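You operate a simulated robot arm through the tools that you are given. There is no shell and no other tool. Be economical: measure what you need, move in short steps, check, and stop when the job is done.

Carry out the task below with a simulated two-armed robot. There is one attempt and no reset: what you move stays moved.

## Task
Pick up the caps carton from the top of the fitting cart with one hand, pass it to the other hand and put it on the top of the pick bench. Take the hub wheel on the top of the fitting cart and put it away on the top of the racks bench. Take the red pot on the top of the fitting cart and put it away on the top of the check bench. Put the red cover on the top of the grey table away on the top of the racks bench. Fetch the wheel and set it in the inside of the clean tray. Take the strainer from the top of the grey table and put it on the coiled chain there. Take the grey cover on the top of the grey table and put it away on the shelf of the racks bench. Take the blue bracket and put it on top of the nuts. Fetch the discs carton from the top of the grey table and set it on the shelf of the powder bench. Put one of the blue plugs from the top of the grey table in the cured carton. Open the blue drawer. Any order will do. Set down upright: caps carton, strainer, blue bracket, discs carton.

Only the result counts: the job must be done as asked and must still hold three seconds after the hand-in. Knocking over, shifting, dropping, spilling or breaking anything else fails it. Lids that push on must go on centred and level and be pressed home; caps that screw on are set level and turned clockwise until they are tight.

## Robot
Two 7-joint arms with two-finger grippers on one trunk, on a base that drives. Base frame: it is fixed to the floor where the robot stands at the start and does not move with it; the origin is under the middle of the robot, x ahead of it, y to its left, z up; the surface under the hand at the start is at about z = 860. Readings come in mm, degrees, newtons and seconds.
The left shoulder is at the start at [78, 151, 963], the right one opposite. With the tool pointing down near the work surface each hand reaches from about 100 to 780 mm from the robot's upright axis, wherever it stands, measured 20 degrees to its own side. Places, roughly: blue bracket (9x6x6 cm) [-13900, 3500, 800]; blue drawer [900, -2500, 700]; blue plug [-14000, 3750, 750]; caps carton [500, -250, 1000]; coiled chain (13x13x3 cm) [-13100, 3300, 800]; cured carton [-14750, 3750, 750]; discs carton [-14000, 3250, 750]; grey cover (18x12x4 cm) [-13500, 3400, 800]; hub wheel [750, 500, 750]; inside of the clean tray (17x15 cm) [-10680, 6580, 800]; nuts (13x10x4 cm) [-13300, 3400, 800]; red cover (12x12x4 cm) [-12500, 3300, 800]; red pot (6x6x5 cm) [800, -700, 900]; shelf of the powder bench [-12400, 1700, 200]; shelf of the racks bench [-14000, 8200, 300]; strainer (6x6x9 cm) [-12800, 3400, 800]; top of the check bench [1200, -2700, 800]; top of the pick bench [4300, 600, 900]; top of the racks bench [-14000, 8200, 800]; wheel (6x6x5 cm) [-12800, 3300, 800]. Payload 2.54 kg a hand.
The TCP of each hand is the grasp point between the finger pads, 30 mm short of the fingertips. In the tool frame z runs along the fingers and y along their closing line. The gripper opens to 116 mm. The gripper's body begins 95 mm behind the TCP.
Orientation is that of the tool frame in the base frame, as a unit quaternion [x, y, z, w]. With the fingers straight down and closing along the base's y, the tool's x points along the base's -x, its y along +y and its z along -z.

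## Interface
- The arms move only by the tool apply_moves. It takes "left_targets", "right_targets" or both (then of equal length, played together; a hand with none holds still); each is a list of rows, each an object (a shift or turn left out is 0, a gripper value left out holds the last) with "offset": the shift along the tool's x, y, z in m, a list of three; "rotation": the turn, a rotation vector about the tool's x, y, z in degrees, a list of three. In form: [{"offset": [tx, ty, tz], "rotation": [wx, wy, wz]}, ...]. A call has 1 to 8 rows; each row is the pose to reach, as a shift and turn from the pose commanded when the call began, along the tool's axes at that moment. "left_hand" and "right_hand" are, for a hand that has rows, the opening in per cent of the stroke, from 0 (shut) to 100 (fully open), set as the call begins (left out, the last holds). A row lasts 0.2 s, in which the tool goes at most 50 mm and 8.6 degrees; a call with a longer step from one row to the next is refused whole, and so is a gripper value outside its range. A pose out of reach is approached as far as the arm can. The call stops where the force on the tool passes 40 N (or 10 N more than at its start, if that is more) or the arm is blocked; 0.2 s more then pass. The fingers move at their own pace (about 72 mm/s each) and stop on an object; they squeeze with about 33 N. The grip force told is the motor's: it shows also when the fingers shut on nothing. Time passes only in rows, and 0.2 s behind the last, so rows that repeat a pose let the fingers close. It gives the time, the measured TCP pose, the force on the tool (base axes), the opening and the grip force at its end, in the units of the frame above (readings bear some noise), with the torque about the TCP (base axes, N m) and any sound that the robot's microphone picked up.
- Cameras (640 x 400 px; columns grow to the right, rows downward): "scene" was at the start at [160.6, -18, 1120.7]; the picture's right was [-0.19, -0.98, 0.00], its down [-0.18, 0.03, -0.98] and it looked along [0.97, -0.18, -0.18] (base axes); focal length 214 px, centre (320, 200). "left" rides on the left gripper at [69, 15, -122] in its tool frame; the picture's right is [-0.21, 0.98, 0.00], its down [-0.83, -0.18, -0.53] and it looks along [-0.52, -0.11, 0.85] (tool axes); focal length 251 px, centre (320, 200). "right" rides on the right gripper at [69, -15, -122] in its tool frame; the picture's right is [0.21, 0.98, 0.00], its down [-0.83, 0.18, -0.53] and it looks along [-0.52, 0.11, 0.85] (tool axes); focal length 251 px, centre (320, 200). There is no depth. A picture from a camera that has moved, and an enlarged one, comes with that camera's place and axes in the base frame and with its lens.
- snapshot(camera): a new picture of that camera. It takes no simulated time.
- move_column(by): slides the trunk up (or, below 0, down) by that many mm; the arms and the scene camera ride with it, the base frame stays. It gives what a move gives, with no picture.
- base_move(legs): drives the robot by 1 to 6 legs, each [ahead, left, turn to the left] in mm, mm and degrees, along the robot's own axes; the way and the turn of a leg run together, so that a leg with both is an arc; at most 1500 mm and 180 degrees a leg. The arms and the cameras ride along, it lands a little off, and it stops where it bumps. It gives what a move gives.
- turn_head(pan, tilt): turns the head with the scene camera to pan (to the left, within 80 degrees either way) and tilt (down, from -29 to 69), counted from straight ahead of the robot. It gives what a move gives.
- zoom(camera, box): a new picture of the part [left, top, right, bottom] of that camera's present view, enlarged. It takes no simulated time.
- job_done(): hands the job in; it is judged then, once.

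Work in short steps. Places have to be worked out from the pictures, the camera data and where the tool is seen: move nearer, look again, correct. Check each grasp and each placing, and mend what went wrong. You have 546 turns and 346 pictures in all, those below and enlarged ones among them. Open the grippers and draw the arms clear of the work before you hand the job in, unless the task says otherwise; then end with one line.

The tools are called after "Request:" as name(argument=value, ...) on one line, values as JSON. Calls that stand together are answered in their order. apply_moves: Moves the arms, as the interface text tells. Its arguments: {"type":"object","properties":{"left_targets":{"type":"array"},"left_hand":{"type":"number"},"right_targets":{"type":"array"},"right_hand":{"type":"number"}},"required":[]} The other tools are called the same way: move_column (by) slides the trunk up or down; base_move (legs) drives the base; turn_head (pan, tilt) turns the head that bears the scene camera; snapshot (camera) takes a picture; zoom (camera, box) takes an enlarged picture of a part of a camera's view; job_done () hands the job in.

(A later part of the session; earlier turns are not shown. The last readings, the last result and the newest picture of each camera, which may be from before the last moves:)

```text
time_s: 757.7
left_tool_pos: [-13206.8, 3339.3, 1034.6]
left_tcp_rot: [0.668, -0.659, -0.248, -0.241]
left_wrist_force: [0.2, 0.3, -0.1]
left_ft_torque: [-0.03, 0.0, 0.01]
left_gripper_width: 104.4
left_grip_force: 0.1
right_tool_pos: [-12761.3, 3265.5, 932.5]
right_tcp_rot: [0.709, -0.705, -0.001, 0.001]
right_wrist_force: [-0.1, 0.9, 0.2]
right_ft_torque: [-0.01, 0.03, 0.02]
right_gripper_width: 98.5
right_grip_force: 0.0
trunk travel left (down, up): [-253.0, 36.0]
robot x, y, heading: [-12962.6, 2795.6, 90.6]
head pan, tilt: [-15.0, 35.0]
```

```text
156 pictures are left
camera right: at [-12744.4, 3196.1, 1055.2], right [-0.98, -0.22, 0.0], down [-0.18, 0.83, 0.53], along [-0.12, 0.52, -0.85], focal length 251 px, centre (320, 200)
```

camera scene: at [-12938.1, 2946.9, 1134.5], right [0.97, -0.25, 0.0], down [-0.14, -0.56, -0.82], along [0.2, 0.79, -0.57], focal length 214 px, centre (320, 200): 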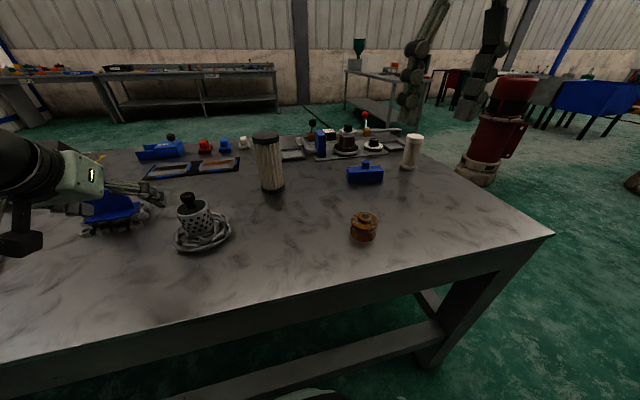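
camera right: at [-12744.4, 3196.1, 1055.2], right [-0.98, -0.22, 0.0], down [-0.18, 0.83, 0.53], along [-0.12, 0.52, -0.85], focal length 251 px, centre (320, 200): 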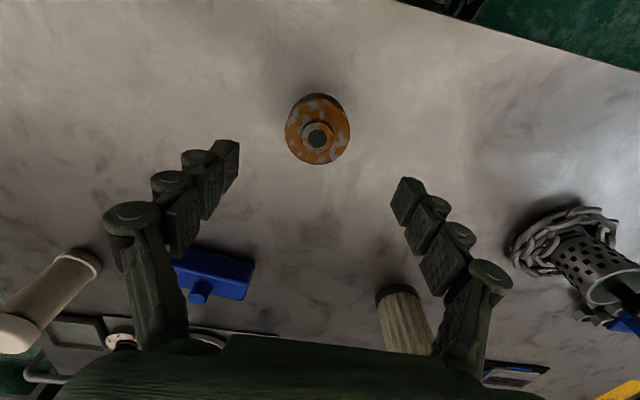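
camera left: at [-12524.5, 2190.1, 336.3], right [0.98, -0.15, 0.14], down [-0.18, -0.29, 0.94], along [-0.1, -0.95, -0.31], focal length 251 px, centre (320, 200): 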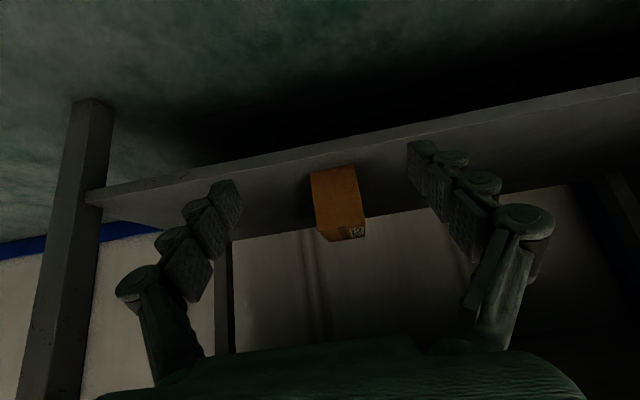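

Request:
apply_moves(right_targets=[{"offset": [0.002, -0.003, 0.04]}, {"offset": [0.002, -0.003, 0.08]}, {"offset": [0.002, -0.003, 0.093]}, {"offset": [0.002, -0.003, 0.093]}])

Request:
apply_moves(right_targets=[{"offset": [0, 0, 0]}, {"offset": [0, 0, 0]}, {"offset": [0, 0, 0]}, {"offset": [0, 0, 0]}], right_hand=0)

Request:
apply_moves(right_targets=[{"offset": [0, 0, -0.03]}, {"offset": [0, 0, -0.07]}, {"offset": [0.02, 0, -0.11]}, {"offset": [0.05, 0, -0.15]}, {"offset": [0.08, 0, -0.19]}])

Request:
snapshot(camera="right")

```text
time_s: 758.7
left_tool_pos: [-13207.1, 3338.9, 1035.3]
left_tcp_rot: [0.668, -0.659, -0.247, -0.241]
left_wrist_force: [-0.7, 0.0, 0.0]
left_ft_torque: [0.0, -0.01, 0.01]
left_gripper_width: 104.5
left_grip_force: 0.1
right_tool_pos: [-12757.3, 3262.5, 839.3]
right_tcp_rot: [0.709, -0.705, 0.0, 0.001]
right_wrist_force: [-0.4, -0.6, 0.1]
right_ft_torque: [-0.01, 0.0, -0.02]
right_gripper_width: 98.6
right_grip_force: 0.1
trunk travel left (down, up): [-253.0, 36.0]
robot x, y, heading: [-12961.8, 2796.2, 90.3]
head pan, tilt: [-15.0, 35.0]
```

```text
time_s: 759.7
left_tool_pos: [-13206.3, 3339.5, 1036.0]
left_tcp_rot: [0.669, -0.659, -0.247, -0.241]
left_wrist_force: [0.3, 0.6, 0.2]
left_ft_torque: [0.01, 0.01, 0.01]
left_gripper_width: 104.3
left_grip_force: 0.0
right_tool_pos: [-12755.9, 3262.7, 839.6]
right_tcp_rot: [0.709, -0.706, 0.0, 0.001]
right_wrist_force: [-0.8, 1.1, 1.6]
right_ft_torque: [0.07, 0.09, 0.05]
right_gripper_width: 56.0
right_grip_force: 32.5
trunk travel left (down, up): [-253.0, 36.0]
robot x, y, heading: [-12957.1, 2797.7, 90.5]
head pan, tilt: [-15.0, 35.0]
```

```text
time_s: 760.9
left_tool_pos: [-13206.4, 3337.7, 1036.8]
left_tcp_rot: [0.669, -0.659, -0.246, -0.241]
left_wrist_force: [0.0, 0.3, 0.2]
left_ft_torque: [0.01, 0.03, -0.03]
left_gripper_width: 104.5
left_grip_force: 0.2
right_tool_pos: [-12755.6, 3185.5, 1026.8]
right_tcp_rot: [0.709, -0.705, 0.0, 0.002]
right_wrist_force: [-0.2, 0.7, -6.9]
right_ft_torque: [-0.02, 0.01, -0.01]
right_gripper_width: 56.0
right_grip_force: 33.1
trunk travel left (down, up): [-253.0, 36.0]
robot x, y, heading: [-12961.1, 2794.8, 90.3]
head pan, tilt: [-15.0, 35.0]
```

```text
155 pictures are left
camera right: at [-12738.7, 3116.6, 1150.7], right [-0.98, -0.22, 0.0], down [-0.19, 0.83, 0.53], along [-0.12, 0.52, -0.85], focal length 251 px, centre (320, 200)
```

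right: 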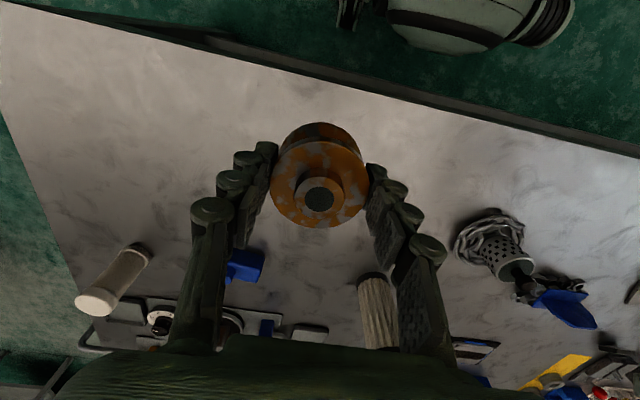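

Wheel held. Strafe left ~320 mm to the grey cover.

Request:
base_move(legs=[[0, 322, 0]])

Request:
turn_head(pan=20, tilt=40)

Request:
snapshot(camera="scene")

Request:
snapshot(camera="left")

```text
time_s: 764.5
left_tool_pos: [-13526.3, 3336.1, 1034.8]
left_tcp_rot: [0.668, -0.659, -0.246, -0.241]
left_wrist_force: [-0.3, 0.0, 0.4]
left_ft_torque: [-0.01, -0.04, 0.04]
left_gripper_width: 104.5
left_grip_force: 0.1
right_tool_pos: [-13075.2, 3183.7, 1026.0]
right_tcp_rot: [0.709, -0.705, 0.001, 0.001]
right_wrist_force: [-1.4, -0.3, -5.1]
right_ft_torque: [0.0, 0.02, -0.01]
right_gripper_width: 55.9
right_grip_force: 33.2
trunk travel left (down, up): [-253.0, 36.0]
robot x, y, heading: [-13275.9, 2791.1, 90.5]
head pan, tilt: [-15.0, 35.0]
```

```text
time_s: 765.6
left_tool_pos: [-13527.4, 3336.3, 1035.3]
left_tcp_rot: [0.667, -0.66, -0.247, -0.241]
left_wrist_force: [0.3, 0.9, -0.4]
left_ft_torque: [-0.03, -0.02, 0.01]
left_gripper_width: 104.6
left_grip_force: 0.1
right_tool_pos: [-13075.1, 3182.9, 1026.0]
right_tcp_rot: [0.709, -0.705, 0.0, 0.0]
right_wrist_force: [-0.1, -0.4, -4.7]
right_ft_torque: [0.03, 0.02, -0.01]
right_gripper_width: 56.0
right_grip_force: 32.4
trunk travel left (down, up): [-253.0, 36.0]
robot x, y, heading: [-13278.9, 2794.0, 90.8]
head pan, tilt: [20.0, 40.0]
```

```text
154 pictures are left
camera scene: at [-13310.3, 2938.9, 1127.0], right [0.94, 0.35, 0.0], down [0.22, -0.6, -0.77], along [-0.27, 0.72, -0.64], focal length 214 px, centre (320, 200)
```

scene: 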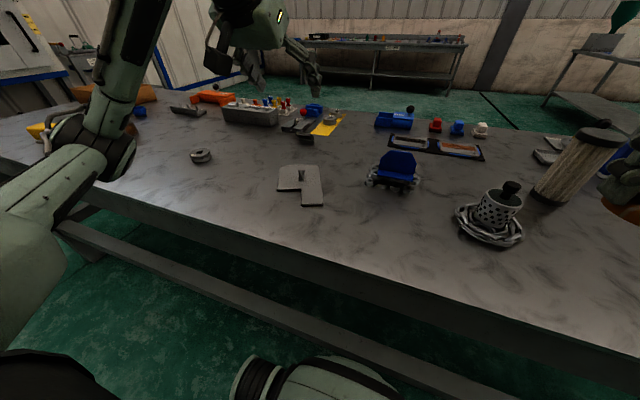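

```text
153 pictures are left
camera left: at [-13539.5, 3204.5, 1083.0], right [-0.98, 0.15, 0.14], down [0.18, 0.29, 0.94], along [0.1, 0.95, -0.31], focal length 251 px, centre (320, 200)
```

left: 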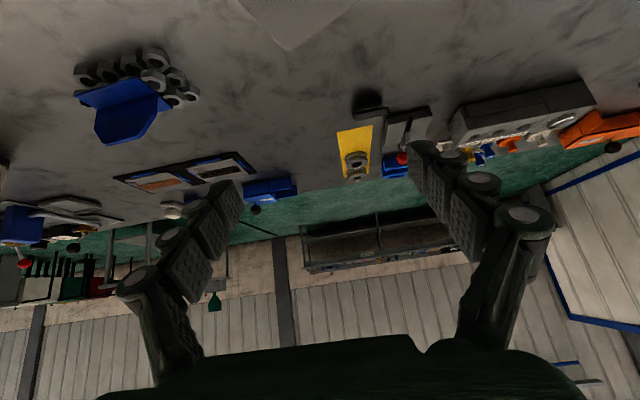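

Request:
zoom(camera="scene", box=[250, 140, 350, 230])

```text
4.44 times, centred on (300, 185) of scene
camera zoom: at [-13310.3, 2938.9, 1127.0], right [0.94, 0.35, 0.0], down [0.22, -0.6, -0.77], along [-0.27, 0.72, -0.64], focal length 953 px, centre (409, 267)
```

zoom: 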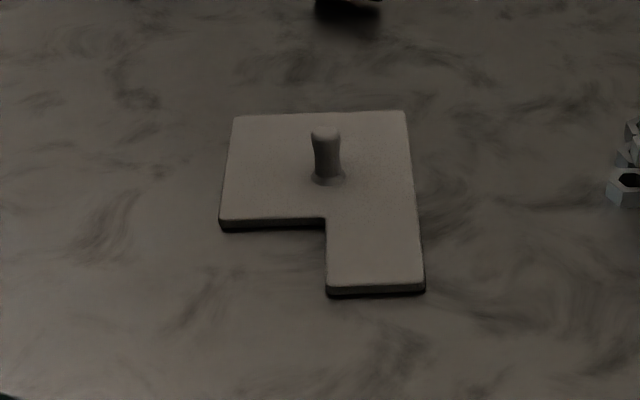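

Knob at (-13517,3355), z 810–840. With the 40° pitch the TCP goes to (-13517,3340,844). Descend partway and check.

Request:
apply_moves(left_targets=[{"offset": [0.027, -0.004, 0.034]}, {"offset": [0.054, -0.008, 0.068]}, {"offset": [0.08, -0.01, 0.102]}], left_hand=50)

Request:
snapshot(camera="left")

Request:
zoom(camera="scene", box=[220, 100, 360, 230])

```text
time_s: 766.4
left_tool_pos: [-13516.8, 3343.9, 905.8]
left_tcp_rot: [0.669, -0.659, -0.247, -0.241]
left_wrist_force: [-0.3, -0.2, 0.6]
left_ft_torque: [0.0, 0.01, -0.06]
left_gripper_width: 58.0
left_grip_force: 0.0
right_tool_pos: [-13075.8, 3183.4, 1027.0]
right_tcp_rot: [0.709, -0.705, 0.0, 0.001]
right_wrist_force: [0.6, 0.6, -6.9]
right_ft_torque: [-0.03, 0.0, -0.01]
right_gripper_width: 55.8
right_grip_force: 33.5
trunk travel left (down, up): [-253.0, 36.0]
robot x, y, heading: [-13282.1, 2792.5, 90.4]
head pan, tilt: [20.0, 40.0]
```

```text
151 pictures are left
camera left: at [-13529.4, 3211.3, 953.2], right [-0.98, 0.15, 0.14], down [0.18, 0.29, 0.94], along [0.1, 0.95, -0.31], focal length 251 px, centre (320, 200)
```

left: 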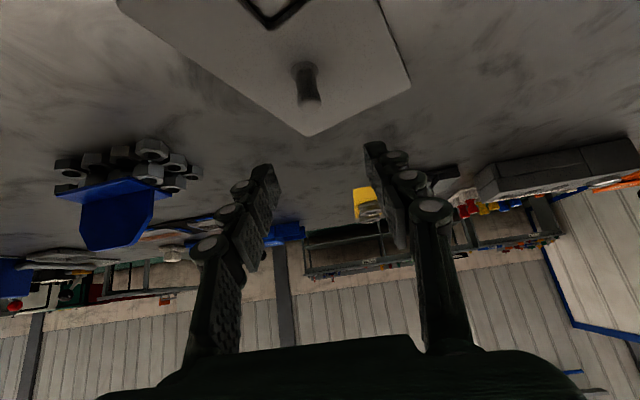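

```text
3.08 times, centred on (290, 165) of scene
camera zoom: at [-13310.4, 2939.0, 1127.0], right [0.94, 0.35, 0.0], down [0.22, -0.6, -0.77], along [-0.27, 0.72, -0.64], focal length 660 px, centre (412, 308)
```

zoom: 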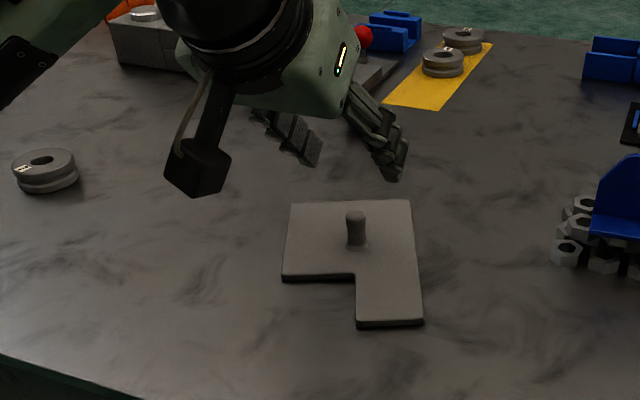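

Request:
apply_moves(left_targets=[{"offset": [0.02, 0, 0.018]}, {"offset": [0.035, 0, 0.032]}])

Request:
zoom(camera="left", box=[200, 20, 440, 220])

Request:
zoom(camera="scene", box=[240, 130, 350, 230])

```text
time_s: 767.0
left_tool_pos: [-13517.4, 3337.9, 857.0]
left_tcp_rot: [0.668, -0.66, -0.246, -0.241]
left_wrist_force: [-0.1, 0.6, -0.5]
left_ft_torque: [0.01, -0.04, -0.03]
left_gripper_width: 57.8
left_grip_force: 0.1
right_tool_pos: [-13076.3, 3184.0, 1026.5]
right_tcp_rot: [0.709, -0.705, 0.0, 0.001]
right_wrist_force: [-0.5, 0.5, -5.3]
right_ft_torque: [0.01, 0.0, 0.0]
right_gripper_width: 55.9
right_grip_force: 32.7
trunk travel left (down, up): [-253.0, 36.0]
robot x, y, heading: [-13282.5, 2792.6, 90.5]
head pan, tilt: [20.0, 40.0]
```

```text
2.00 times, centred on (320, 120) of left
camera zoom: at [-13529.5, 3204.7, 906.8], right [-0.98, 0.15, 0.14], down [0.18, 0.29, 0.94], along [0.1, 0.95, -0.31], focal length 503 px, centre (320, 360)
```

zoom: 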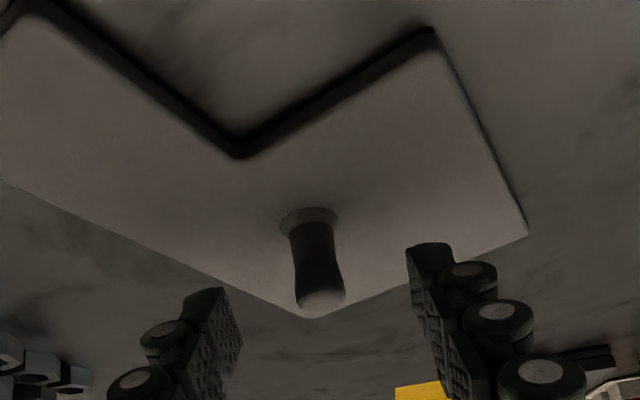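

```text
4.00 times, centred on (295, 180) of scene
camera zoom: at [-13310.4, 2938.9, 1127.0], right [0.94, 0.35, 0.0], down [0.22, -0.6, -0.77], along [-0.27, 0.72, -0.64], focal length 858 px, centre (420, 280)
```

zoom: 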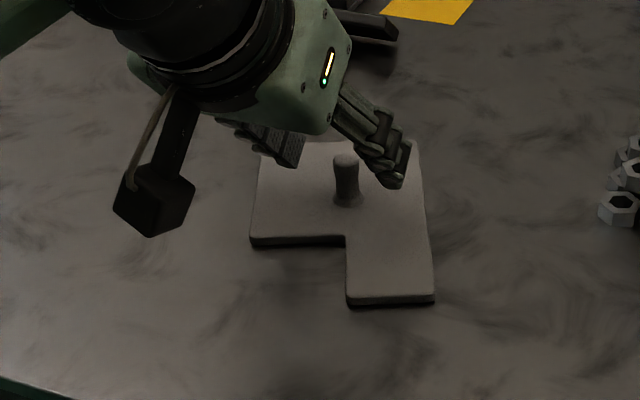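

Request:
apply_moves(left_targets=[{"offset": [0.0115, 0, 0.006]}, {"offset": [0.0115, 0, 0.006]}])

Request:
apply_moves(left_targets=[{"offset": [0, 0, 0]}, {"offset": [0, 0, 0]}, {"offset": [0, 0, 0]}, {"offset": [0, 0, 0]}], left_hand=0)

Request:
zoom(camera="left", box=[200, 20, 440, 220])

```text
time_s: 767.6
left_tool_pos: [-13518.0, 3329.8, 846.0]
left_tcp_rot: [0.667, -0.66, -0.247, -0.242]
left_wrist_force: [0.9, 0.3, -0.8]
left_ft_torque: [0.02, 0.01, -0.01]
left_gripper_width: 58.0
left_grip_force: 0.1
right_tool_pos: [-13076.1, 3182.6, 1026.3]
right_tcp_rot: [0.709, -0.706, 0.0, 0.001]
right_wrist_force: [0.6, 0.3, -5.5]
right_ft_torque: [-0.02, -0.01, 0.02]
right_gripper_width: 56.0
right_grip_force: 32.4
trunk travel left (down, up): [-253.0, 36.0]
robot x, y, heading: [-13282.9, 2792.8, 90.6]
head pan, tilt: [20.0, 40.0]
```

```text
time_s: 768.6
left_tool_pos: [-13518.3, 3329.8, 847.2]
left_tcp_rot: [0.667, -0.661, -0.246, -0.242]
left_wrist_force: [1.2, -0.1, -0.5]
left_ft_torque: [0.01, -0.05, -0.06]
left_gripper_width: 15.1
left_grip_force: 32.9
right_tool_pos: [-13074.0, 3182.6, 1026.0]
right_tcp_rot: [0.709, -0.705, 0.0, 0.001]
right_wrist_force: [-0.6, -0.3, -5.4]
right_ft_torque: [-0.04, 0.0, -0.03]
right_gripper_width: 56.0
right_grip_force: 33.1
trunk travel left (down, up): [-253.0, 36.0]
robot x, y, heading: [-13279.9, 2789.3, 90.5]
head pan, tilt: [20.0, 40.0]
```

```text
2.00 times, centred on (320, 120) of left
camera zoom: at [-13530.8, 3198.5, 893.9], right [-0.98, 0.15, 0.14], down [0.18, 0.29, 0.94], along [0.1, 0.95, -0.31], focal length 503 px, centre (320, 360)
```

zoom: 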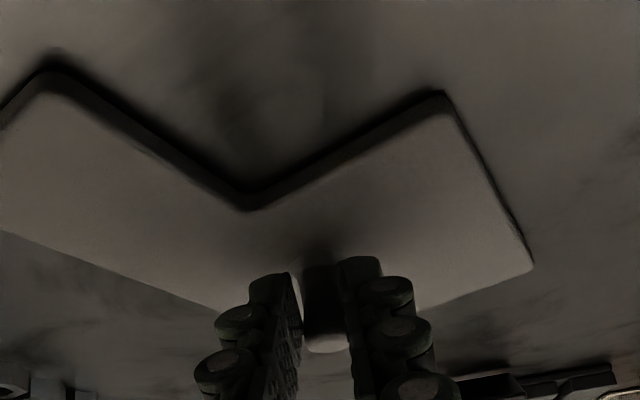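

Knob gripped. Lift and check it hangs level.

Request:
apply_moves(left_targets=[{"offset": [-0.019, 0, -0.023]}, {"offset": [-0.045, 0, -0.054]}, {"offset": [-0.075, 0, -0.09]}, {"offset": [-0.1, 0, -0.12]}])

Request:
snapshot(camera="left")

Request:
snapshot(camera="scene")

```text
time_s: 769.6
left_tool_pos: [-13518.4, 3333.8, 1001.5]
left_tcp_rot: [0.667, -0.661, -0.246, -0.241]
left_wrist_force: [-0.2, 0.8, -1.3]
left_ft_torque: [-0.07, -0.03, -0.02]
left_gripper_width: 14.9
left_grip_force: 32.6
right_tool_pos: [-13075.2, 3183.0, 1026.3]
right_tcp_rot: [0.709, -0.705, 0.0, 0.001]
right_wrist_force: [-0.2, 0.3, -5.6]
right_ft_torque: [0.01, 0.02, -0.04]
right_gripper_width: 55.9
right_grip_force: 33.0
trunk travel left (down, up): [-253.0, 36.0]
robot x, y, heading: [-13277.5, 2792.5, 90.5]
head pan, tilt: [20.0, 40.0]
```

```text
146 pictures are left
camera left: at [-13530.9, 3200.8, 1050.7], right [-0.98, 0.15, 0.14], down [0.18, 0.29, 0.94], along [0.1, 0.95, -0.31], focal length 251 px, centre (320, 200)
```

left: 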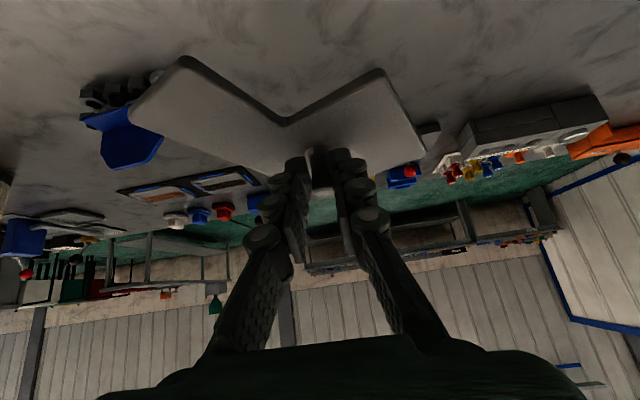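

```text
145 pictures are left
camera scene: at [-13310.3, 2938.7, 1126.9], right [0.94, 0.35, 0.0], down [0.22, -0.6, -0.77], along [-0.27, 0.72, -0.64], focal length 214 px, centre (320, 200)
```

scene: 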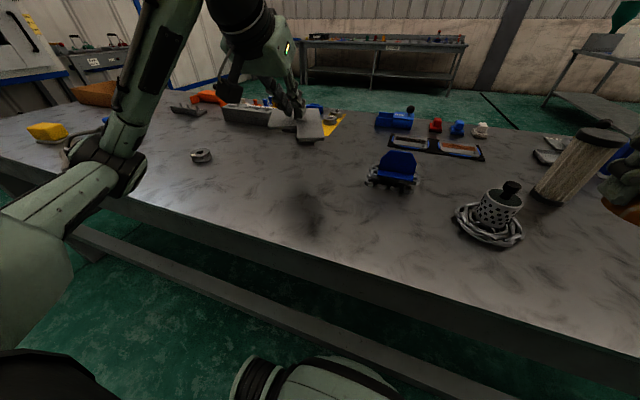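

Level. Now carry both: first to the clean-tray bench. Drive out of the aisle.

Request:
base_move(legs=[[-270, 0, 0], [0, 0, 89.5], [-1500, 0, 0], [-50, 0, 0]])

Request:
base_move(legs=[[0, -1500, 0], [0, -1500, 0], [0, -1000, 0]])

Request:
turn_head(pan=-75, tilt=20)

Request:
snapshot(camera="scene")

```text
time_s: 783.1
left_tool_pos: [-12209.3, 2327.1, 1002.4]
left_tcp_rot: [0.937, 0.046, -0.345, 0.019]
left_wrist_force: [0.0, 0.0, -0.6]
left_ft_torque: [0.03, -0.01, 0.0]
left_gripper_width: 14.0
left_grip_force: 33.0
right_tool_pos: [-12096.0, 2781.8, 1026.3]
right_tcp_rot: [0.999, 0.044, 0.001, 0.001]
right_wrist_force: [-0.3, -0.1, -6.0]
right_ft_torque: [0.0, 0.04, 0.03]
right_gripper_width: 55.5
right_grip_force: 32.8
trunk travel left (down, up): [-253.0, 36.0]
robot x, y, heading: [-11687.3, 2608.7, -174.9]
head pan, tilt: [20.0, 40.0]
```

```text
time_s: 822.0
left_tool_pos: [-12331.9, 6427.1, 1003.3]
left_tcp_rot: [0.939, 0.01, -0.344, 0.005]
left_wrist_force: [0.8, -0.8, -0.5]
left_ft_torque: [-0.01, 0.01, 0.01]
left_gripper_width: 0.0
left_grip_force: 29.2
right_tool_pos: [-12187.0, 6871.2, 1026.7]
right_tcp_rot: [1.0, 0.007, 0.001, 0.001]
right_wrist_force: [-0.3, 0.6, -4.5]
right_ft_torque: [-0.02, 0.0, 0.0]
right_gripper_width: 55.8
right_grip_force: 33.2
trunk travel left (down, up): [-253.0, 36.0]
robot x, y, heading: [-11791.3, 6670.8, -179.0]
head pan, tilt: [20.0, 40.0]
```

```text
time_s: 823.7
left_tool_pos: [-12331.9, 6426.8, 1002.4]
left_tcp_rot: [0.939, 0.011, -0.345, 0.006]
left_wrist_force: [0.4, 0.4, 0.2]
left_ft_torque: [-0.01, 0.0, -0.04]
left_gripper_width: 0.0
left_grip_force: 28.4
right_tool_pos: [-12186.3, 6872.4, 1026.0]
right_tcp_rot: [1.0, 0.007, 0.002, 0.001]
right_wrist_force: [0.4, -0.1, -5.1]
right_ft_torque: [0.0, -0.01, 0.0]
right_gripper_width: 55.8
right_grip_force: 33.3
trunk travel left (down, up): [-253.0, 36.0]
robot x, y, heading: [-11791.7, 6671.8, -178.7]
head pan, tilt: [-75.0, 20.0]
```

```text
144 pictures are left
camera scene: at [-11886.0, 6757.2, 1158.3], right [0.96, 0.28, 0.0], down [0.09, -0.33, -0.94], along [-0.26, 0.9, -0.34], focal length 214 px, centre (320, 200)
```

scene: 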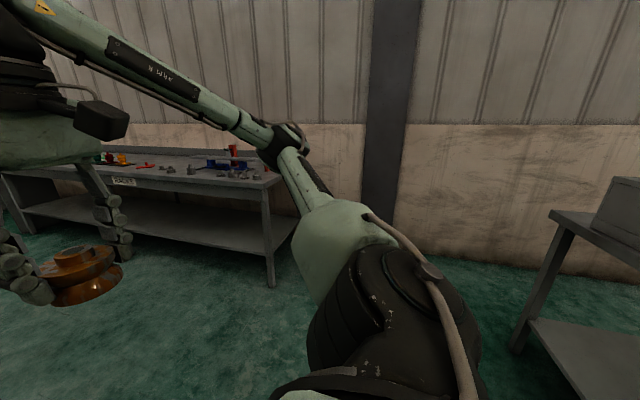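

The left hand lost the grey cover during the drive (width 0). I look for it along the driven path.

Request:
turn_head(pan=65, tilt=25)

Request:
snapshot(camera="scene")

Request:
turn_head(pan=10, tilt=35)

Request:
snapshot(camera="scene")

```text
time_s: 825.9
left_tool_pos: [-12332.9, 6427.3, 1002.7]
left_tcp_rot: [0.939, 0.011, -0.345, 0.006]
left_wrist_force: [-0.1, 0.5, -0.1]
left_ft_torque: [0.02, -0.01, -0.02]
left_gripper_width: 0.0
left_grip_force: 28.5
right_tool_pos: [-12187.2, 6871.4, 1027.6]
right_tcp_rot: [1.0, 0.007, 0.001, 0.001]
right_wrist_force: [0.3, 0.3, -4.9]
right_ft_torque: [-0.02, -0.01, -0.01]
right_gripper_width: 55.9
right_grip_force: 32.3
trunk travel left (down, up): [-253.0, 36.0]
robot x, y, heading: [-11790.9, 6670.0, -179.0]
head pan, tilt: [65.0, 25.0]
```

```text
143 pictures are left
camera scene: at [-11897.8, 6583.6, 1150.3], right [-0.91, 0.41, 0.0], down [0.17, 0.39, -0.91], along [-0.37, -0.83, -0.42], focal length 214 px, centre (320, 200)
```

scene: 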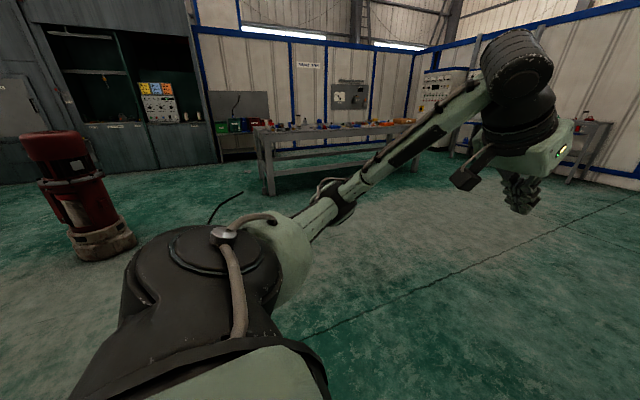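

```text
time_s: 827.1
left_tool_pos: [-12333.3, 6427.9, 1002.4]
left_tcp_rot: [0.939, 0.011, -0.345, 0.005]
left_wrist_force: [-1.0, 1.0, 0.6]
left_ft_torque: [-0.01, -0.03, 0.01]
left_gripper_width: 0.0
left_grip_force: 28.3
right_tool_pos: [-12186.3, 6871.3, 1026.0]
right_tcp_rot: [1.0, 0.007, 0.001, 0.001]
right_wrist_force: [0.2, 0.2, -5.7]
right_ft_torque: [0.0, -0.03, 0.02]
right_gripper_width: 55.7
right_grip_force: 33.2
trunk travel left (down, up): [-253.0, 36.0]
robot x, y, heading: [-11795.0, 6667.8, -178.8]
head pan, tilt: [10.0, 35.0]
```

```text
142 pictures are left
camera scene: at [-11946.7, 6650.9, 1134.5], right [-0.19, 0.98, 0.0], down [0.56, 0.11, -0.82], along [-0.8, -0.16, -0.57], focal length 214 px, centre (320, 200)
```

scene: 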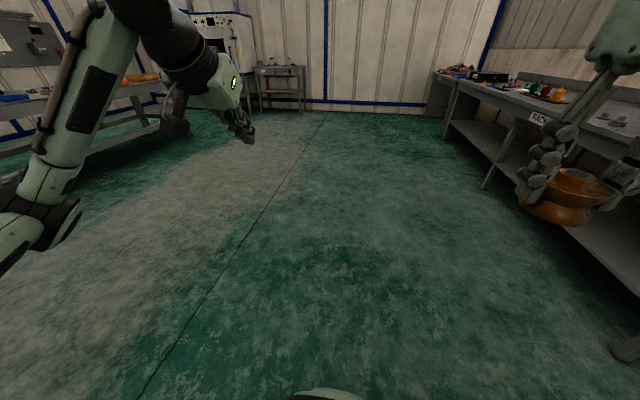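

I look along the path again with zoom toward the grey table's near end.

Request:
turn_head(pan=60, tilt=15)

Request:
zoom(camera="scene", box=[160, 130, 480, 330])

```text
time_s: 828.3
left_tool_pos: [-12332.2, 6427.3, 1002.6]
left_tcp_rot: [0.939, 0.01, -0.344, 0.005]
left_wrist_force: [-0.1, 0.9, 0.3]
left_ft_torque: [0.01, -0.01, -0.04]
left_gripper_width: 0.1
left_grip_force: 28.5
right_tool_pos: [-12186.4, 6872.5, 1026.8]
right_tcp_rot: [1.0, 0.007, 0.001, 0.002]
right_wrist_force: [0.0, -0.1, -5.6]
right_ft_torque: [0.0, -0.05, -0.02]
right_gripper_width: 55.8
right_grip_force: 33.0
trunk travel left (down, up): [-253.0, 36.0]
robot x, y, heading: [-11791.3, 6668.7, -179.1]
head pan, tilt: [60.0, 15.0]
```

```text
2.00 times, centred on (320, 230) of scene
camera zoom: at [-11905.6, 6586.1, 1166.5], right [-0.87, 0.49, 0.0], down [0.13, 0.23, -0.97], along [-0.47, -0.84, -0.26], focal length 429 px, centre (320, 140)
```

zoom: 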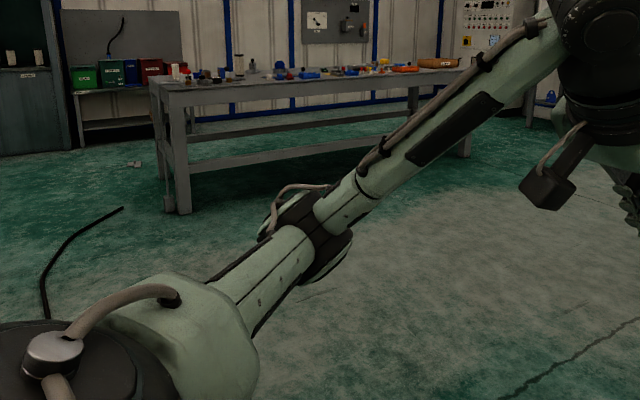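

I see the cover on the floor near (-12234,2701). First I place the wheel: turn to face the clean-tray bench.

Request:
base_move(legs=[[60, 0, 0], [0, 0, 90], [0, 0, 89]])

Request:
turn_head(pan=0, tilt=25)

Request:
snapshot(camera="scene")

```text
time_s: 837.1
left_tool_pos: [-11310.6, 6901.1, 1003.1]
left_tcp_rot: [-0.001, 0.939, 0.002, 0.344]
left_wrist_force: [-0.1, 0.3, -0.3]
left_ft_torque: [0.01, -0.01, 0.0]
left_gripper_width: 0.1
left_grip_force: 28.6
right_tool_pos: [-11464.3, 6459.5, 1026.5]
right_tcp_rot: [0.002, 1.0, 0.0, -0.001]
right_wrist_force: [0.0, -0.7, -5.9]
right_ft_torque: [0.01, 0.0, 0.0]
right_gripper_width: 56.1
right_grip_force: 33.0
trunk travel left (down, up): [-253.0, 36.0]
robot x, y, heading: [-11847.8, 6668.8, 0.1]
head pan, tilt: [60.0, 15.0]
```

```text
time_s: 838.4
left_tool_pos: [-11310.2, 6901.3, 1002.8]
left_tcp_rot: [-0.002, 0.939, 0.002, 0.344]
left_wrist_force: [-0.1, -0.8, 0.7]
left_ft_torque: [-0.01, 0.0, 0.01]
left_gripper_width: 0.3
left_grip_force: 28.5
right_tool_pos: [-11464.1, 6460.4, 1026.6]
right_tcp_rot: [0.002, 1.0, 0.001, -0.001]
right_wrist_force: [0.4, 0.5, -5.7]
right_ft_torque: [0.01, 0.0, 0.0]
right_gripper_width: 55.9
right_grip_force: 32.6
trunk travel left (down, up): [-253.0, 36.0]
robot x, y, heading: [-11856.3, 6670.6, -0.0]
head pan, tilt: [0.0, 25.0]
```

```text
140 pictures are left
camera scene: at [-11692.4, 6667.6, 1150.3], right [0.0, -1.0, 0.0], down [-0.42, 0.0, -0.91], along [0.91, 0.0, -0.42], focal length 214 px, centre (320, 200)
```

scene: 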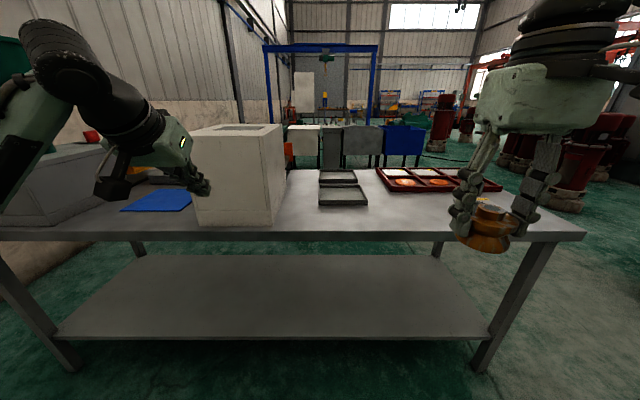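

Request:
zoom(camera="scene", box=[270, 140, 520, 260])

```text
2.56 times, centred on (395, 200) of scene
camera zoom: at [-11692.4, 6667.6, 1150.3], right [0.0, -1.0, 0.0], down [-0.42, 0.0, -0.91], along [0.91, 0.0, -0.42], focal length 549 px, centre (128, 200)
```

zoom: 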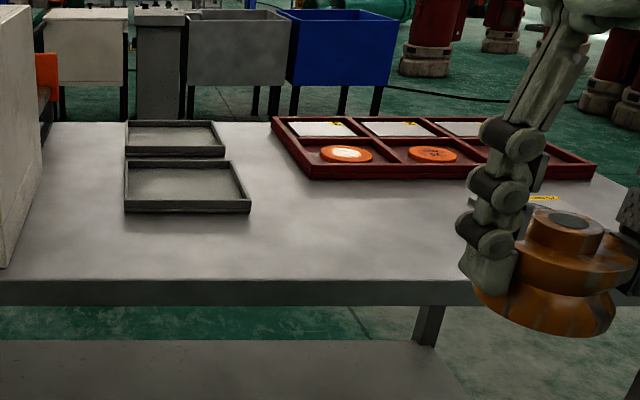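

Two grey trays in the middle; I need a closer look. First un-pitch and retract the left hand so it stays clear of the white box.

Request:
apply_moves(left_targets=[{"rotation": [0, 8, 0]}, {"rotation": [0, 16, 0]}, {"rotation": [0, 24, 0]}, {"rotation": [0, 32, 0]}, {"rotation": [0, 40, 0]}], left_hand=50)

Request:
apply_moves(left_targets=[{"offset": [0.04, 0, -0.02]}, {"offset": [0.08, 0.0, -0.04]}, {"offset": [0.12, 0.01, -0.06]}, {"offset": [0.16, 0.02, -0.08]}, {"offset": [0.2, 0.03, -0.1]}])

Request:
base_move(legs=[[0, 110, 0], [360, 0, 0]])

Request:
turn_head(pan=-10, tilt=30)

Request:
snapshot(camera="scene")

Request:
snapshot(camera="right")

```text
time_s: 839.6
left_tool_pos: [-11310.3, 6900.5, 1002.0]
left_tcp_rot: [-0.004, 1.0, 0.001, 0.002]
left_wrist_force: [-0.5, 0.0, 0.5]
left_ft_torque: [0.01, 0.02, -0.02]
left_gripper_width: 58.1
left_grip_force: 0.0
right_tool_pos: [-11463.3, 6459.0, 1026.5]
right_tcp_rot: [0.003, 1.0, 0.0, -0.002]
right_wrist_force: [-0.8, 0.1, -5.1]
right_ft_torque: [-0.01, 0.02, 0.0]
right_gripper_width: 55.9
right_grip_force: 33.4
trunk travel left (down, up): [-253.0, 36.0]
robot x, y, heading: [-11854.2, 6666.8, 0.2]
head pan, tilt: [0.0, 25.0]
```

```text
time_s: 840.8
left_tool_pos: [-11512.5, 6932.5, 1100.4]
left_tcp_rot: [-0.003, 1.0, 0.001, 0.003]
left_wrist_force: [-0.2, -0.2, 0.2]
left_ft_torque: [0.02, -0.01, 0.02]
left_gripper_width: 58.0
left_grip_force: 0.0
right_tool_pos: [-11464.6, 6458.7, 1026.7]
right_tcp_rot: [0.002, 1.0, 0.002, -0.001]
right_wrist_force: [1.2, 0.0, -4.9]
right_ft_torque: [-0.01, -0.01, 0.01]
right_gripper_width: 55.6
right_grip_force: 32.6
trunk travel left (down, up): [-253.0, 36.0]
robot x, y, heading: [-11850.0, 6668.3, -0.2]
head pan, tilt: [0.0, 25.0]
```

```text
time_s: 844.5
left_tool_pos: [-11153.0, 7041.2, 1100.4]
left_tcp_rot: [-0.001, 1.0, 0.002, 0.003]
left_wrist_force: [0.1, -0.3, -0.3]
left_ft_torque: [-0.01, 0.03, 0.0]
left_gripper_width: 58.2
left_grip_force: 0.0
right_tool_pos: [-11110.1, 6567.6, 1026.5]
right_tcp_rot: [0.004, 1.0, 0.001, -0.001]
right_wrist_force: [0.4, -0.6, -6.0]
right_ft_torque: [0.02, 0.03, -0.01]
right_gripper_width: 55.7
right_grip_force: 32.9
trunk travel left (down, up): [-253.0, 36.0]
robot x, y, heading: [-11501.1, 6779.6, -0.4]
head pan, tilt: [0.0, 25.0]
```

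```text
time_s: 845.2
left_tool_pos: [-11153.5, 7043.4, 1100.7]
left_tcp_rot: [-0.001, 1.0, 0.001, 0.003]
left_wrist_force: [0.0, -0.7, 1.3]
left_ft_torque: [0.0, 0.0, 0.04]
left_gripper_width: 58.1
left_grip_force: 0.1
right_tool_pos: [-11108.4, 6567.6, 1027.4]
right_tcp_rot: [0.005, 1.0, 0.001, -0.002]
right_wrist_force: [-0.3, -0.1, -6.2]
right_ft_torque: [-0.01, 0.0, 0.01]
right_gripper_width: 55.8
right_grip_force: 33.1
trunk travel left (down, up): [-253.0, 36.0]
robot x, y, heading: [-11495.9, 6778.4, -0.1]
head pan, tilt: [-10.0, 30.0]
```

```text
138 pictures are left
camera scene: at [-11339.7, 6762.1, 1142.3], right [-0.18, -0.98, 0.0], down [-0.49, 0.09, -0.87], along [0.85, -0.15, -0.5], focal length 214 px, centre (320, 200)
```

scene: 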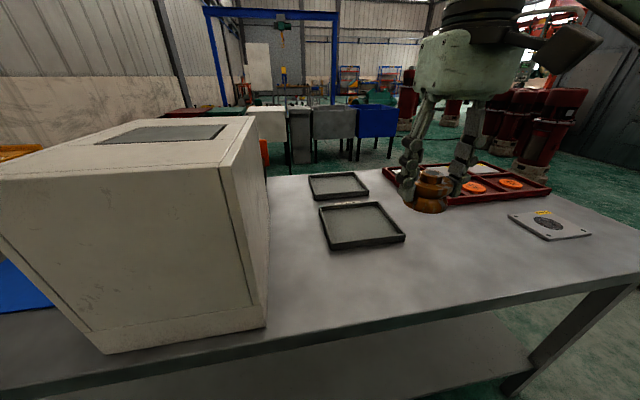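

```text
137 pictures are left
camera right: at [-11177.6, 6554.0, 1150.1], right [-0.21, 0.98, 0.0], down [0.83, 0.17, 0.53], along [0.52, 0.11, -0.85], focal length 251 px, centre (320, 200)
```

right: 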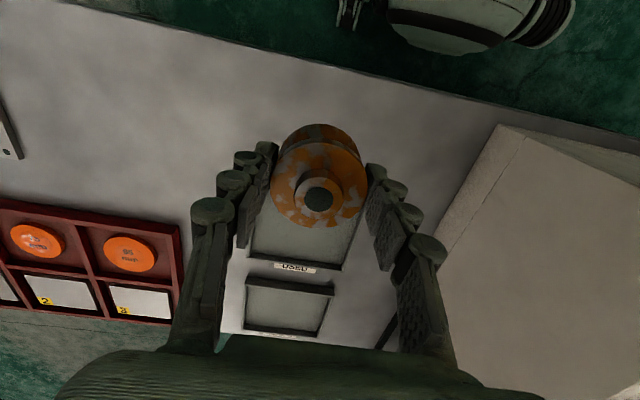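

A "USED" label is near; zoom to tell which tray is the clean one.

Request:
zoom(camera="scene", box=[290, 160, 420, 260])

Request:
zoom(camera="right", box=[220, 220, 360, 350])

```text
4.00 times, centred on (355, 210) of scene
camera zoom: at [-11339.7, 6762.1, 1142.3], right [-0.18, -0.98, 0.0], down [-0.49, 0.09, -0.87], along [0.85, -0.15, -0.5], focal length 858 px, centre (180, 160)
```

zoom: 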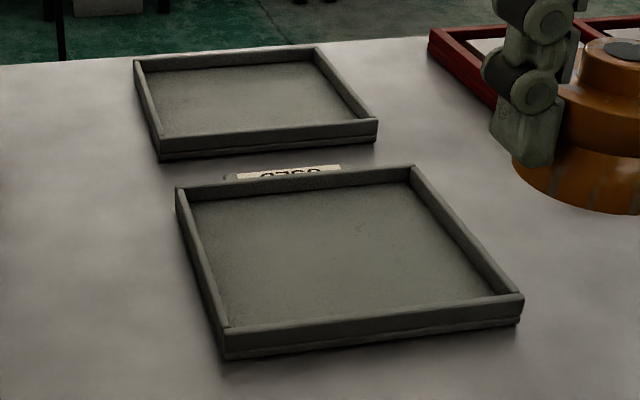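

```text
3.08 times, centred on (290, 285) of right
camera zoom: at [-11177.6, 6554.0, 1150.1], right [-0.21, 0.98, 0.0], down [0.83, 0.17, 0.53], along [0.52, 0.11, -0.85], focal length 774 px, centre (412, -62)
```

zoom: 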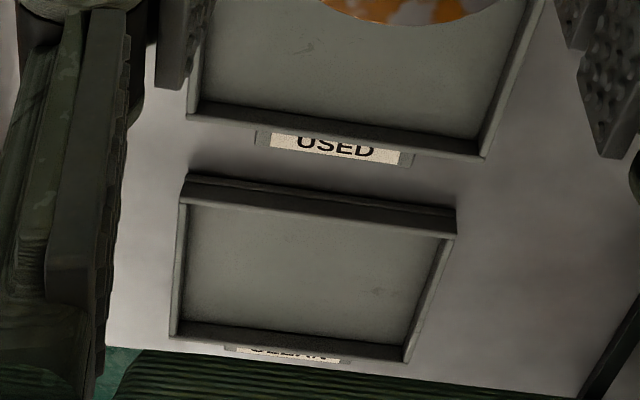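

The back tray is the clean one (label "CLEAN" on the far side), centre ≈(-10660,6581), rim z≈805. It is best reached from the bench's far (+x) side; I drive around.

Request:
base_move(legs=[[-350, 0, 0], [0, -1470, 0], [1500, 0, 0], [350, 0, 0], [0, 0, 90], [0, 0, 90]])

Request:
turn_head(pan=-30, tilt=20)

Request:
snapshot(camera="scene")

```text
time_s: 877.9
left_tool_pos: [-10301.1, 5097.8, 1101.1]
left_tcp_rot: [0.999, 0.032, -0.004, 0.002]
left_wrist_force: [-0.1, 0.4, 0.4]
left_ft_torque: [0.01, 0.0, 0.01]
left_gripper_width: 57.9
left_grip_force: 0.1
right_tool_pos: [-10374.2, 5568.6, 1026.1]
right_tcp_rot: [1.0, 0.028, 0.001, 0.0]
right_wrist_force: [0.8, 0.2, -5.7]
right_ft_torque: [-0.03, -0.06, 0.01]
right_gripper_width: 55.7
right_grip_force: 33.0
trunk travel left (down, up): [-253.0, 36.0]
robot x, y, heading: [-9974.0, 5378.2, -176.7]
head pan, tilt: [-10.0, 30.0]
```

```text
time_s: 878.7
left_tool_pos: [-10301.2, 5099.2, 1102.3]
left_tcp_rot: [1.0, 0.031, -0.002, 0.0]
left_wrist_force: [0.4, 0.1, -0.1]
left_ft_torque: [0.03, 0.0, -0.03]
left_gripper_width: 58.0
left_grip_force: 0.1
right_tool_pos: [-10374.4, 5569.1, 1027.0]
right_tcp_rot: [1.0, 0.028, 0.002, 0.001]
right_wrist_force: [0.1, -0.8, -6.4]
right_ft_torque: [-0.01, -0.02, 0.03]
right_gripper_width: 55.8
right_grip_force: 33.2
trunk travel left (down, up): [-253.0, 36.0]
robot x, y, heading: [-9975.6, 5382.2, -176.7]
head pan, tilt: [-30.0, 20.0]
```

```text
134 pictures are left
camera scene: at [-10124.4, 5419.7, 1158.3], right [0.45, 0.89, 0.0], down [0.31, -0.15, -0.94], along [-0.84, 0.42, -0.34], focal length 214 px, centre (320, 200)
```

scene: 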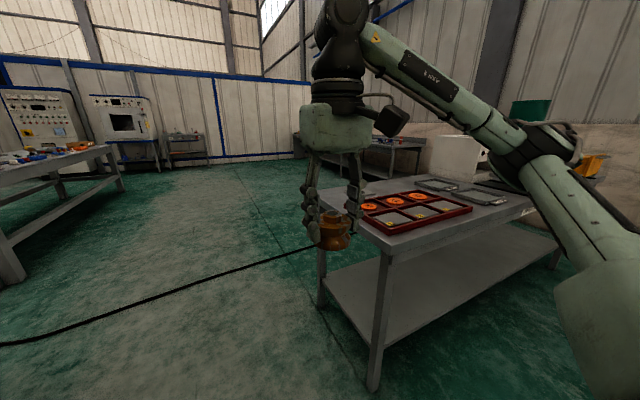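

Request:
base_move(legs=[[0, 0, -3.3], [0, -1000, 0], [140, 0, 0]])

Request:
turn_head(pan=-15, tilt=35)

Request:
snapshot(camera="scene")

Request:
snapshot(camera="right")

```text
time_s: 889.6
left_tool_pos: [-10463.2, 6055.4, 1101.2]
left_tcp_rot: [1.0, 0.018, -0.003, 0.002]
left_wrist_force: [-0.5, 0.2, 0.0]
left_ft_torque: [0.02, 0.0, 0.02]
left_gripper_width: 58.0
left_grip_force: 0.0
right_tool_pos: [-10524.3, 6528.3, 1025.9]
right_tcp_rot: [1.0, 0.014, 0.001, 0.001]
right_wrist_force: [-0.1, -0.1, -5.7]
right_ft_torque: [-0.01, -0.07, -0.01]
right_gripper_width: 55.8
right_grip_force: 32.6
trunk travel left (down, up): [-253.0, 36.0]
robot x, y, heading: [-10129.7, 6332.9, -178.4]
head pan, tilt: [-30.0, 20.0]
```

```text
time_s: 890.4
left_tool_pos: [-10461.6, 6054.6, 1101.0]
left_tcp_rot: [1.0, 0.018, -0.003, 0.002]
left_wrist_force: [-0.2, -0.3, 0.1]
left_ft_torque: [0.0, -0.01, -0.01]
left_gripper_width: 57.9
left_grip_force: 0.1
right_tool_pos: [-10524.5, 6529.1, 1026.0]
right_tcp_rot: [1.0, 0.014, 0.002, 0.0]
right_wrist_force: [-0.6, 0.4, -5.3]
right_ft_torque: [0.0, -0.02, -0.02]
right_gripper_width: 55.7
right_grip_force: 32.8
trunk travel left (down, up): [-253.0, 36.0]
robot x, y, heading: [-10131.8, 6329.2, -178.2]
head pan, tilt: [-15.0, 35.0]
```

```text
133 pictures are left
camera scene: at [-10280.8, 6348.0, 1134.5], right [0.23, 0.97, 0.0], down [0.56, -0.13, -0.82], along [-0.8, 0.19, -0.57], focal length 214 px, centre (320, 200)
```

scene: 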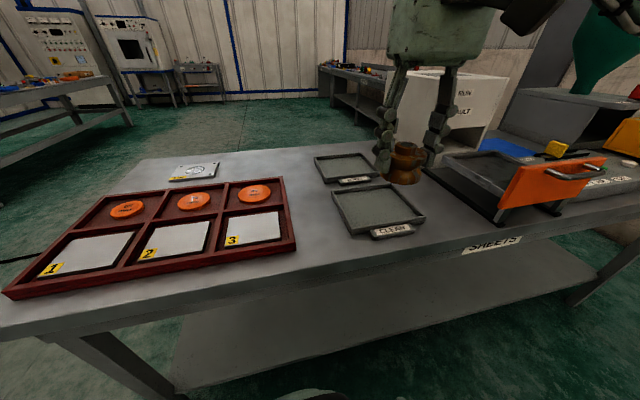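

```text
132 pictures are left
camera right: at [-10455.1, 6545.3, 1150.0], right [0.24, -0.97, 0.0], down [-0.82, -0.2, 0.53], along [-0.52, -0.13, -0.85], focal length 251 px, centre (320, 200)
```

right: 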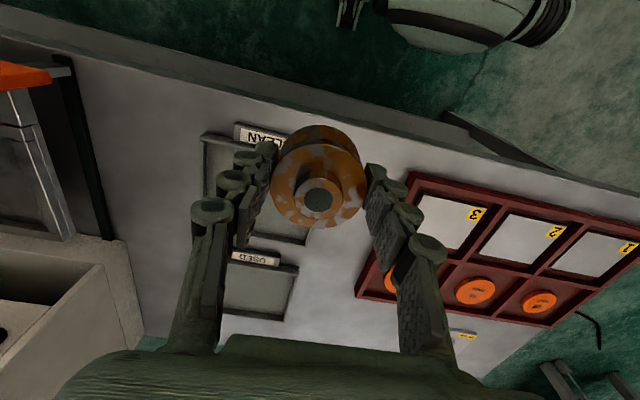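

CLEAN tray confirmed, centre ≈(-10675,6587). Move the wheel above it and lower.

Request:
apply_moves(right_targets=[{"offset": [-0.04, -0.015, 0]}, {"offset": [-0.08, -0.03, 0]}, {"offset": [-0.12, -0.047, 0.0]}, {"offset": [-0.151, -0.062, 0.02]}, {"offset": [-0.151, -0.062, 0.065]}, {"offset": [-0.151, -0.062, 0.11]}, {"offset": [-0.151, -0.062, 0.15]}])

Request:
snapshot(camera="scene")

Request:
snapshot(camera="right")

```text
time_s: 892.0
left_tool_pos: [-10461.5, 6055.5, 1099.8]
left_tcp_rot: [1.0, 0.019, -0.003, 0.002]
left_wrist_force: [0.6, 0.0, 0.5]
left_ft_torque: [-0.02, 0.0, 0.0]
left_gripper_width: 58.0
left_grip_force: 0.0
right_tool_pos: [-10676.3, 6586.5, 872.7]
right_tcp_rot: [1.0, 0.014, 0.001, 0.0]
right_wrist_force: [0.0, -0.3, -4.7]
right_ft_torque: [0.0, -0.04, -0.01]
right_gripper_width: 55.8
right_grip_force: 33.4
trunk travel left (down, up): [-253.0, 36.0]
robot x, y, heading: [-10125.6, 6331.9, -178.4]
head pan, tilt: [-15.0, 35.0]
```

```text
131 pictures are left
camera scene: at [-10281.2, 6348.2, 1134.5], right [0.23, 0.97, 0.0], down [0.56, -0.13, -0.82], along [-0.8, 0.19, -0.57], focal length 214 px, centre (320, 200)
```

scene: 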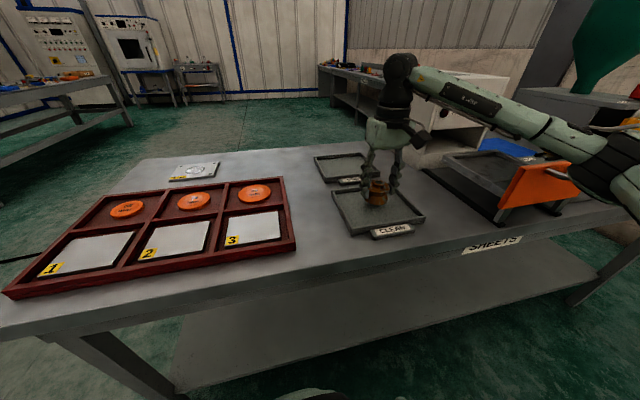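

```text
130 pictures are left
camera right: at [-10606.7, 6603.6, 996.4], right [0.24, -0.97, 0.0], down [-0.82, -0.2, 0.53], along [-0.52, -0.13, -0.85], focal length 251 px, centre (320, 200)
```

right: 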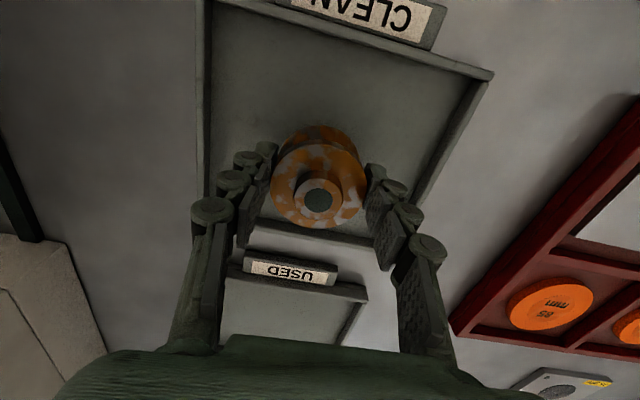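

Request:
apply_moves(right_targets=[{"offset": [-0.008, 0, 0.015]}, {"offset": [-0.01, 0.002, 0.03]}, {"offset": [-0.01, 0.002, 0.036]}, {"offset": [-0.01, 0.002, 0.041]}])

```text
time_s: 893.0
left_tool_pos: [-10460.2, 6055.2, 1101.1]
left_tcp_rot: [1.0, 0.018, -0.003, 0.001]
left_wrist_force: [0.3, 0.0, 0.1]
left_ft_torque: [0.02, 0.0, 0.0]
left_gripper_width: 57.9
left_grip_force: 0.0
right_tool_pos: [-10685.3, 6585.4, 842.8]
right_tcp_rot: [1.0, 0.014, -0.006, 0.0]
right_wrist_force: [4.4, 0.9, 15.3]
right_ft_torque: [0.08, -0.6, 0.05]
right_gripper_width: 56.3
right_grip_force: 33.3
trunk travel left (down, up): [-253.0, 36.0]
robot x, y, heading: [-10127.4, 6327.2, -178.2]
head pan, tilt: [-15.0, 35.0]
stopped in row 4 (right hand): the force on the tool passed its limit at 41 N (the readings are from after the stop); the commanded pose is now the measured one
```

Request:
zoom(camera="scene", box=[320, 140, 450, 250])

```text
3.64 times, centred on (385, 195) of scene
camera zoom: at [-10279.2, 6347.5, 1134.7], right [0.23, 0.97, 0.0], down [0.56, -0.13, -0.82], along [-0.8, 0.19, -0.57], focal length 780 px, centre (84, 218)
```

zoom: 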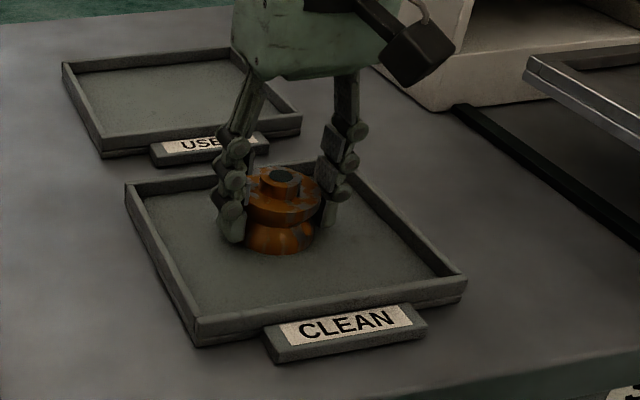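

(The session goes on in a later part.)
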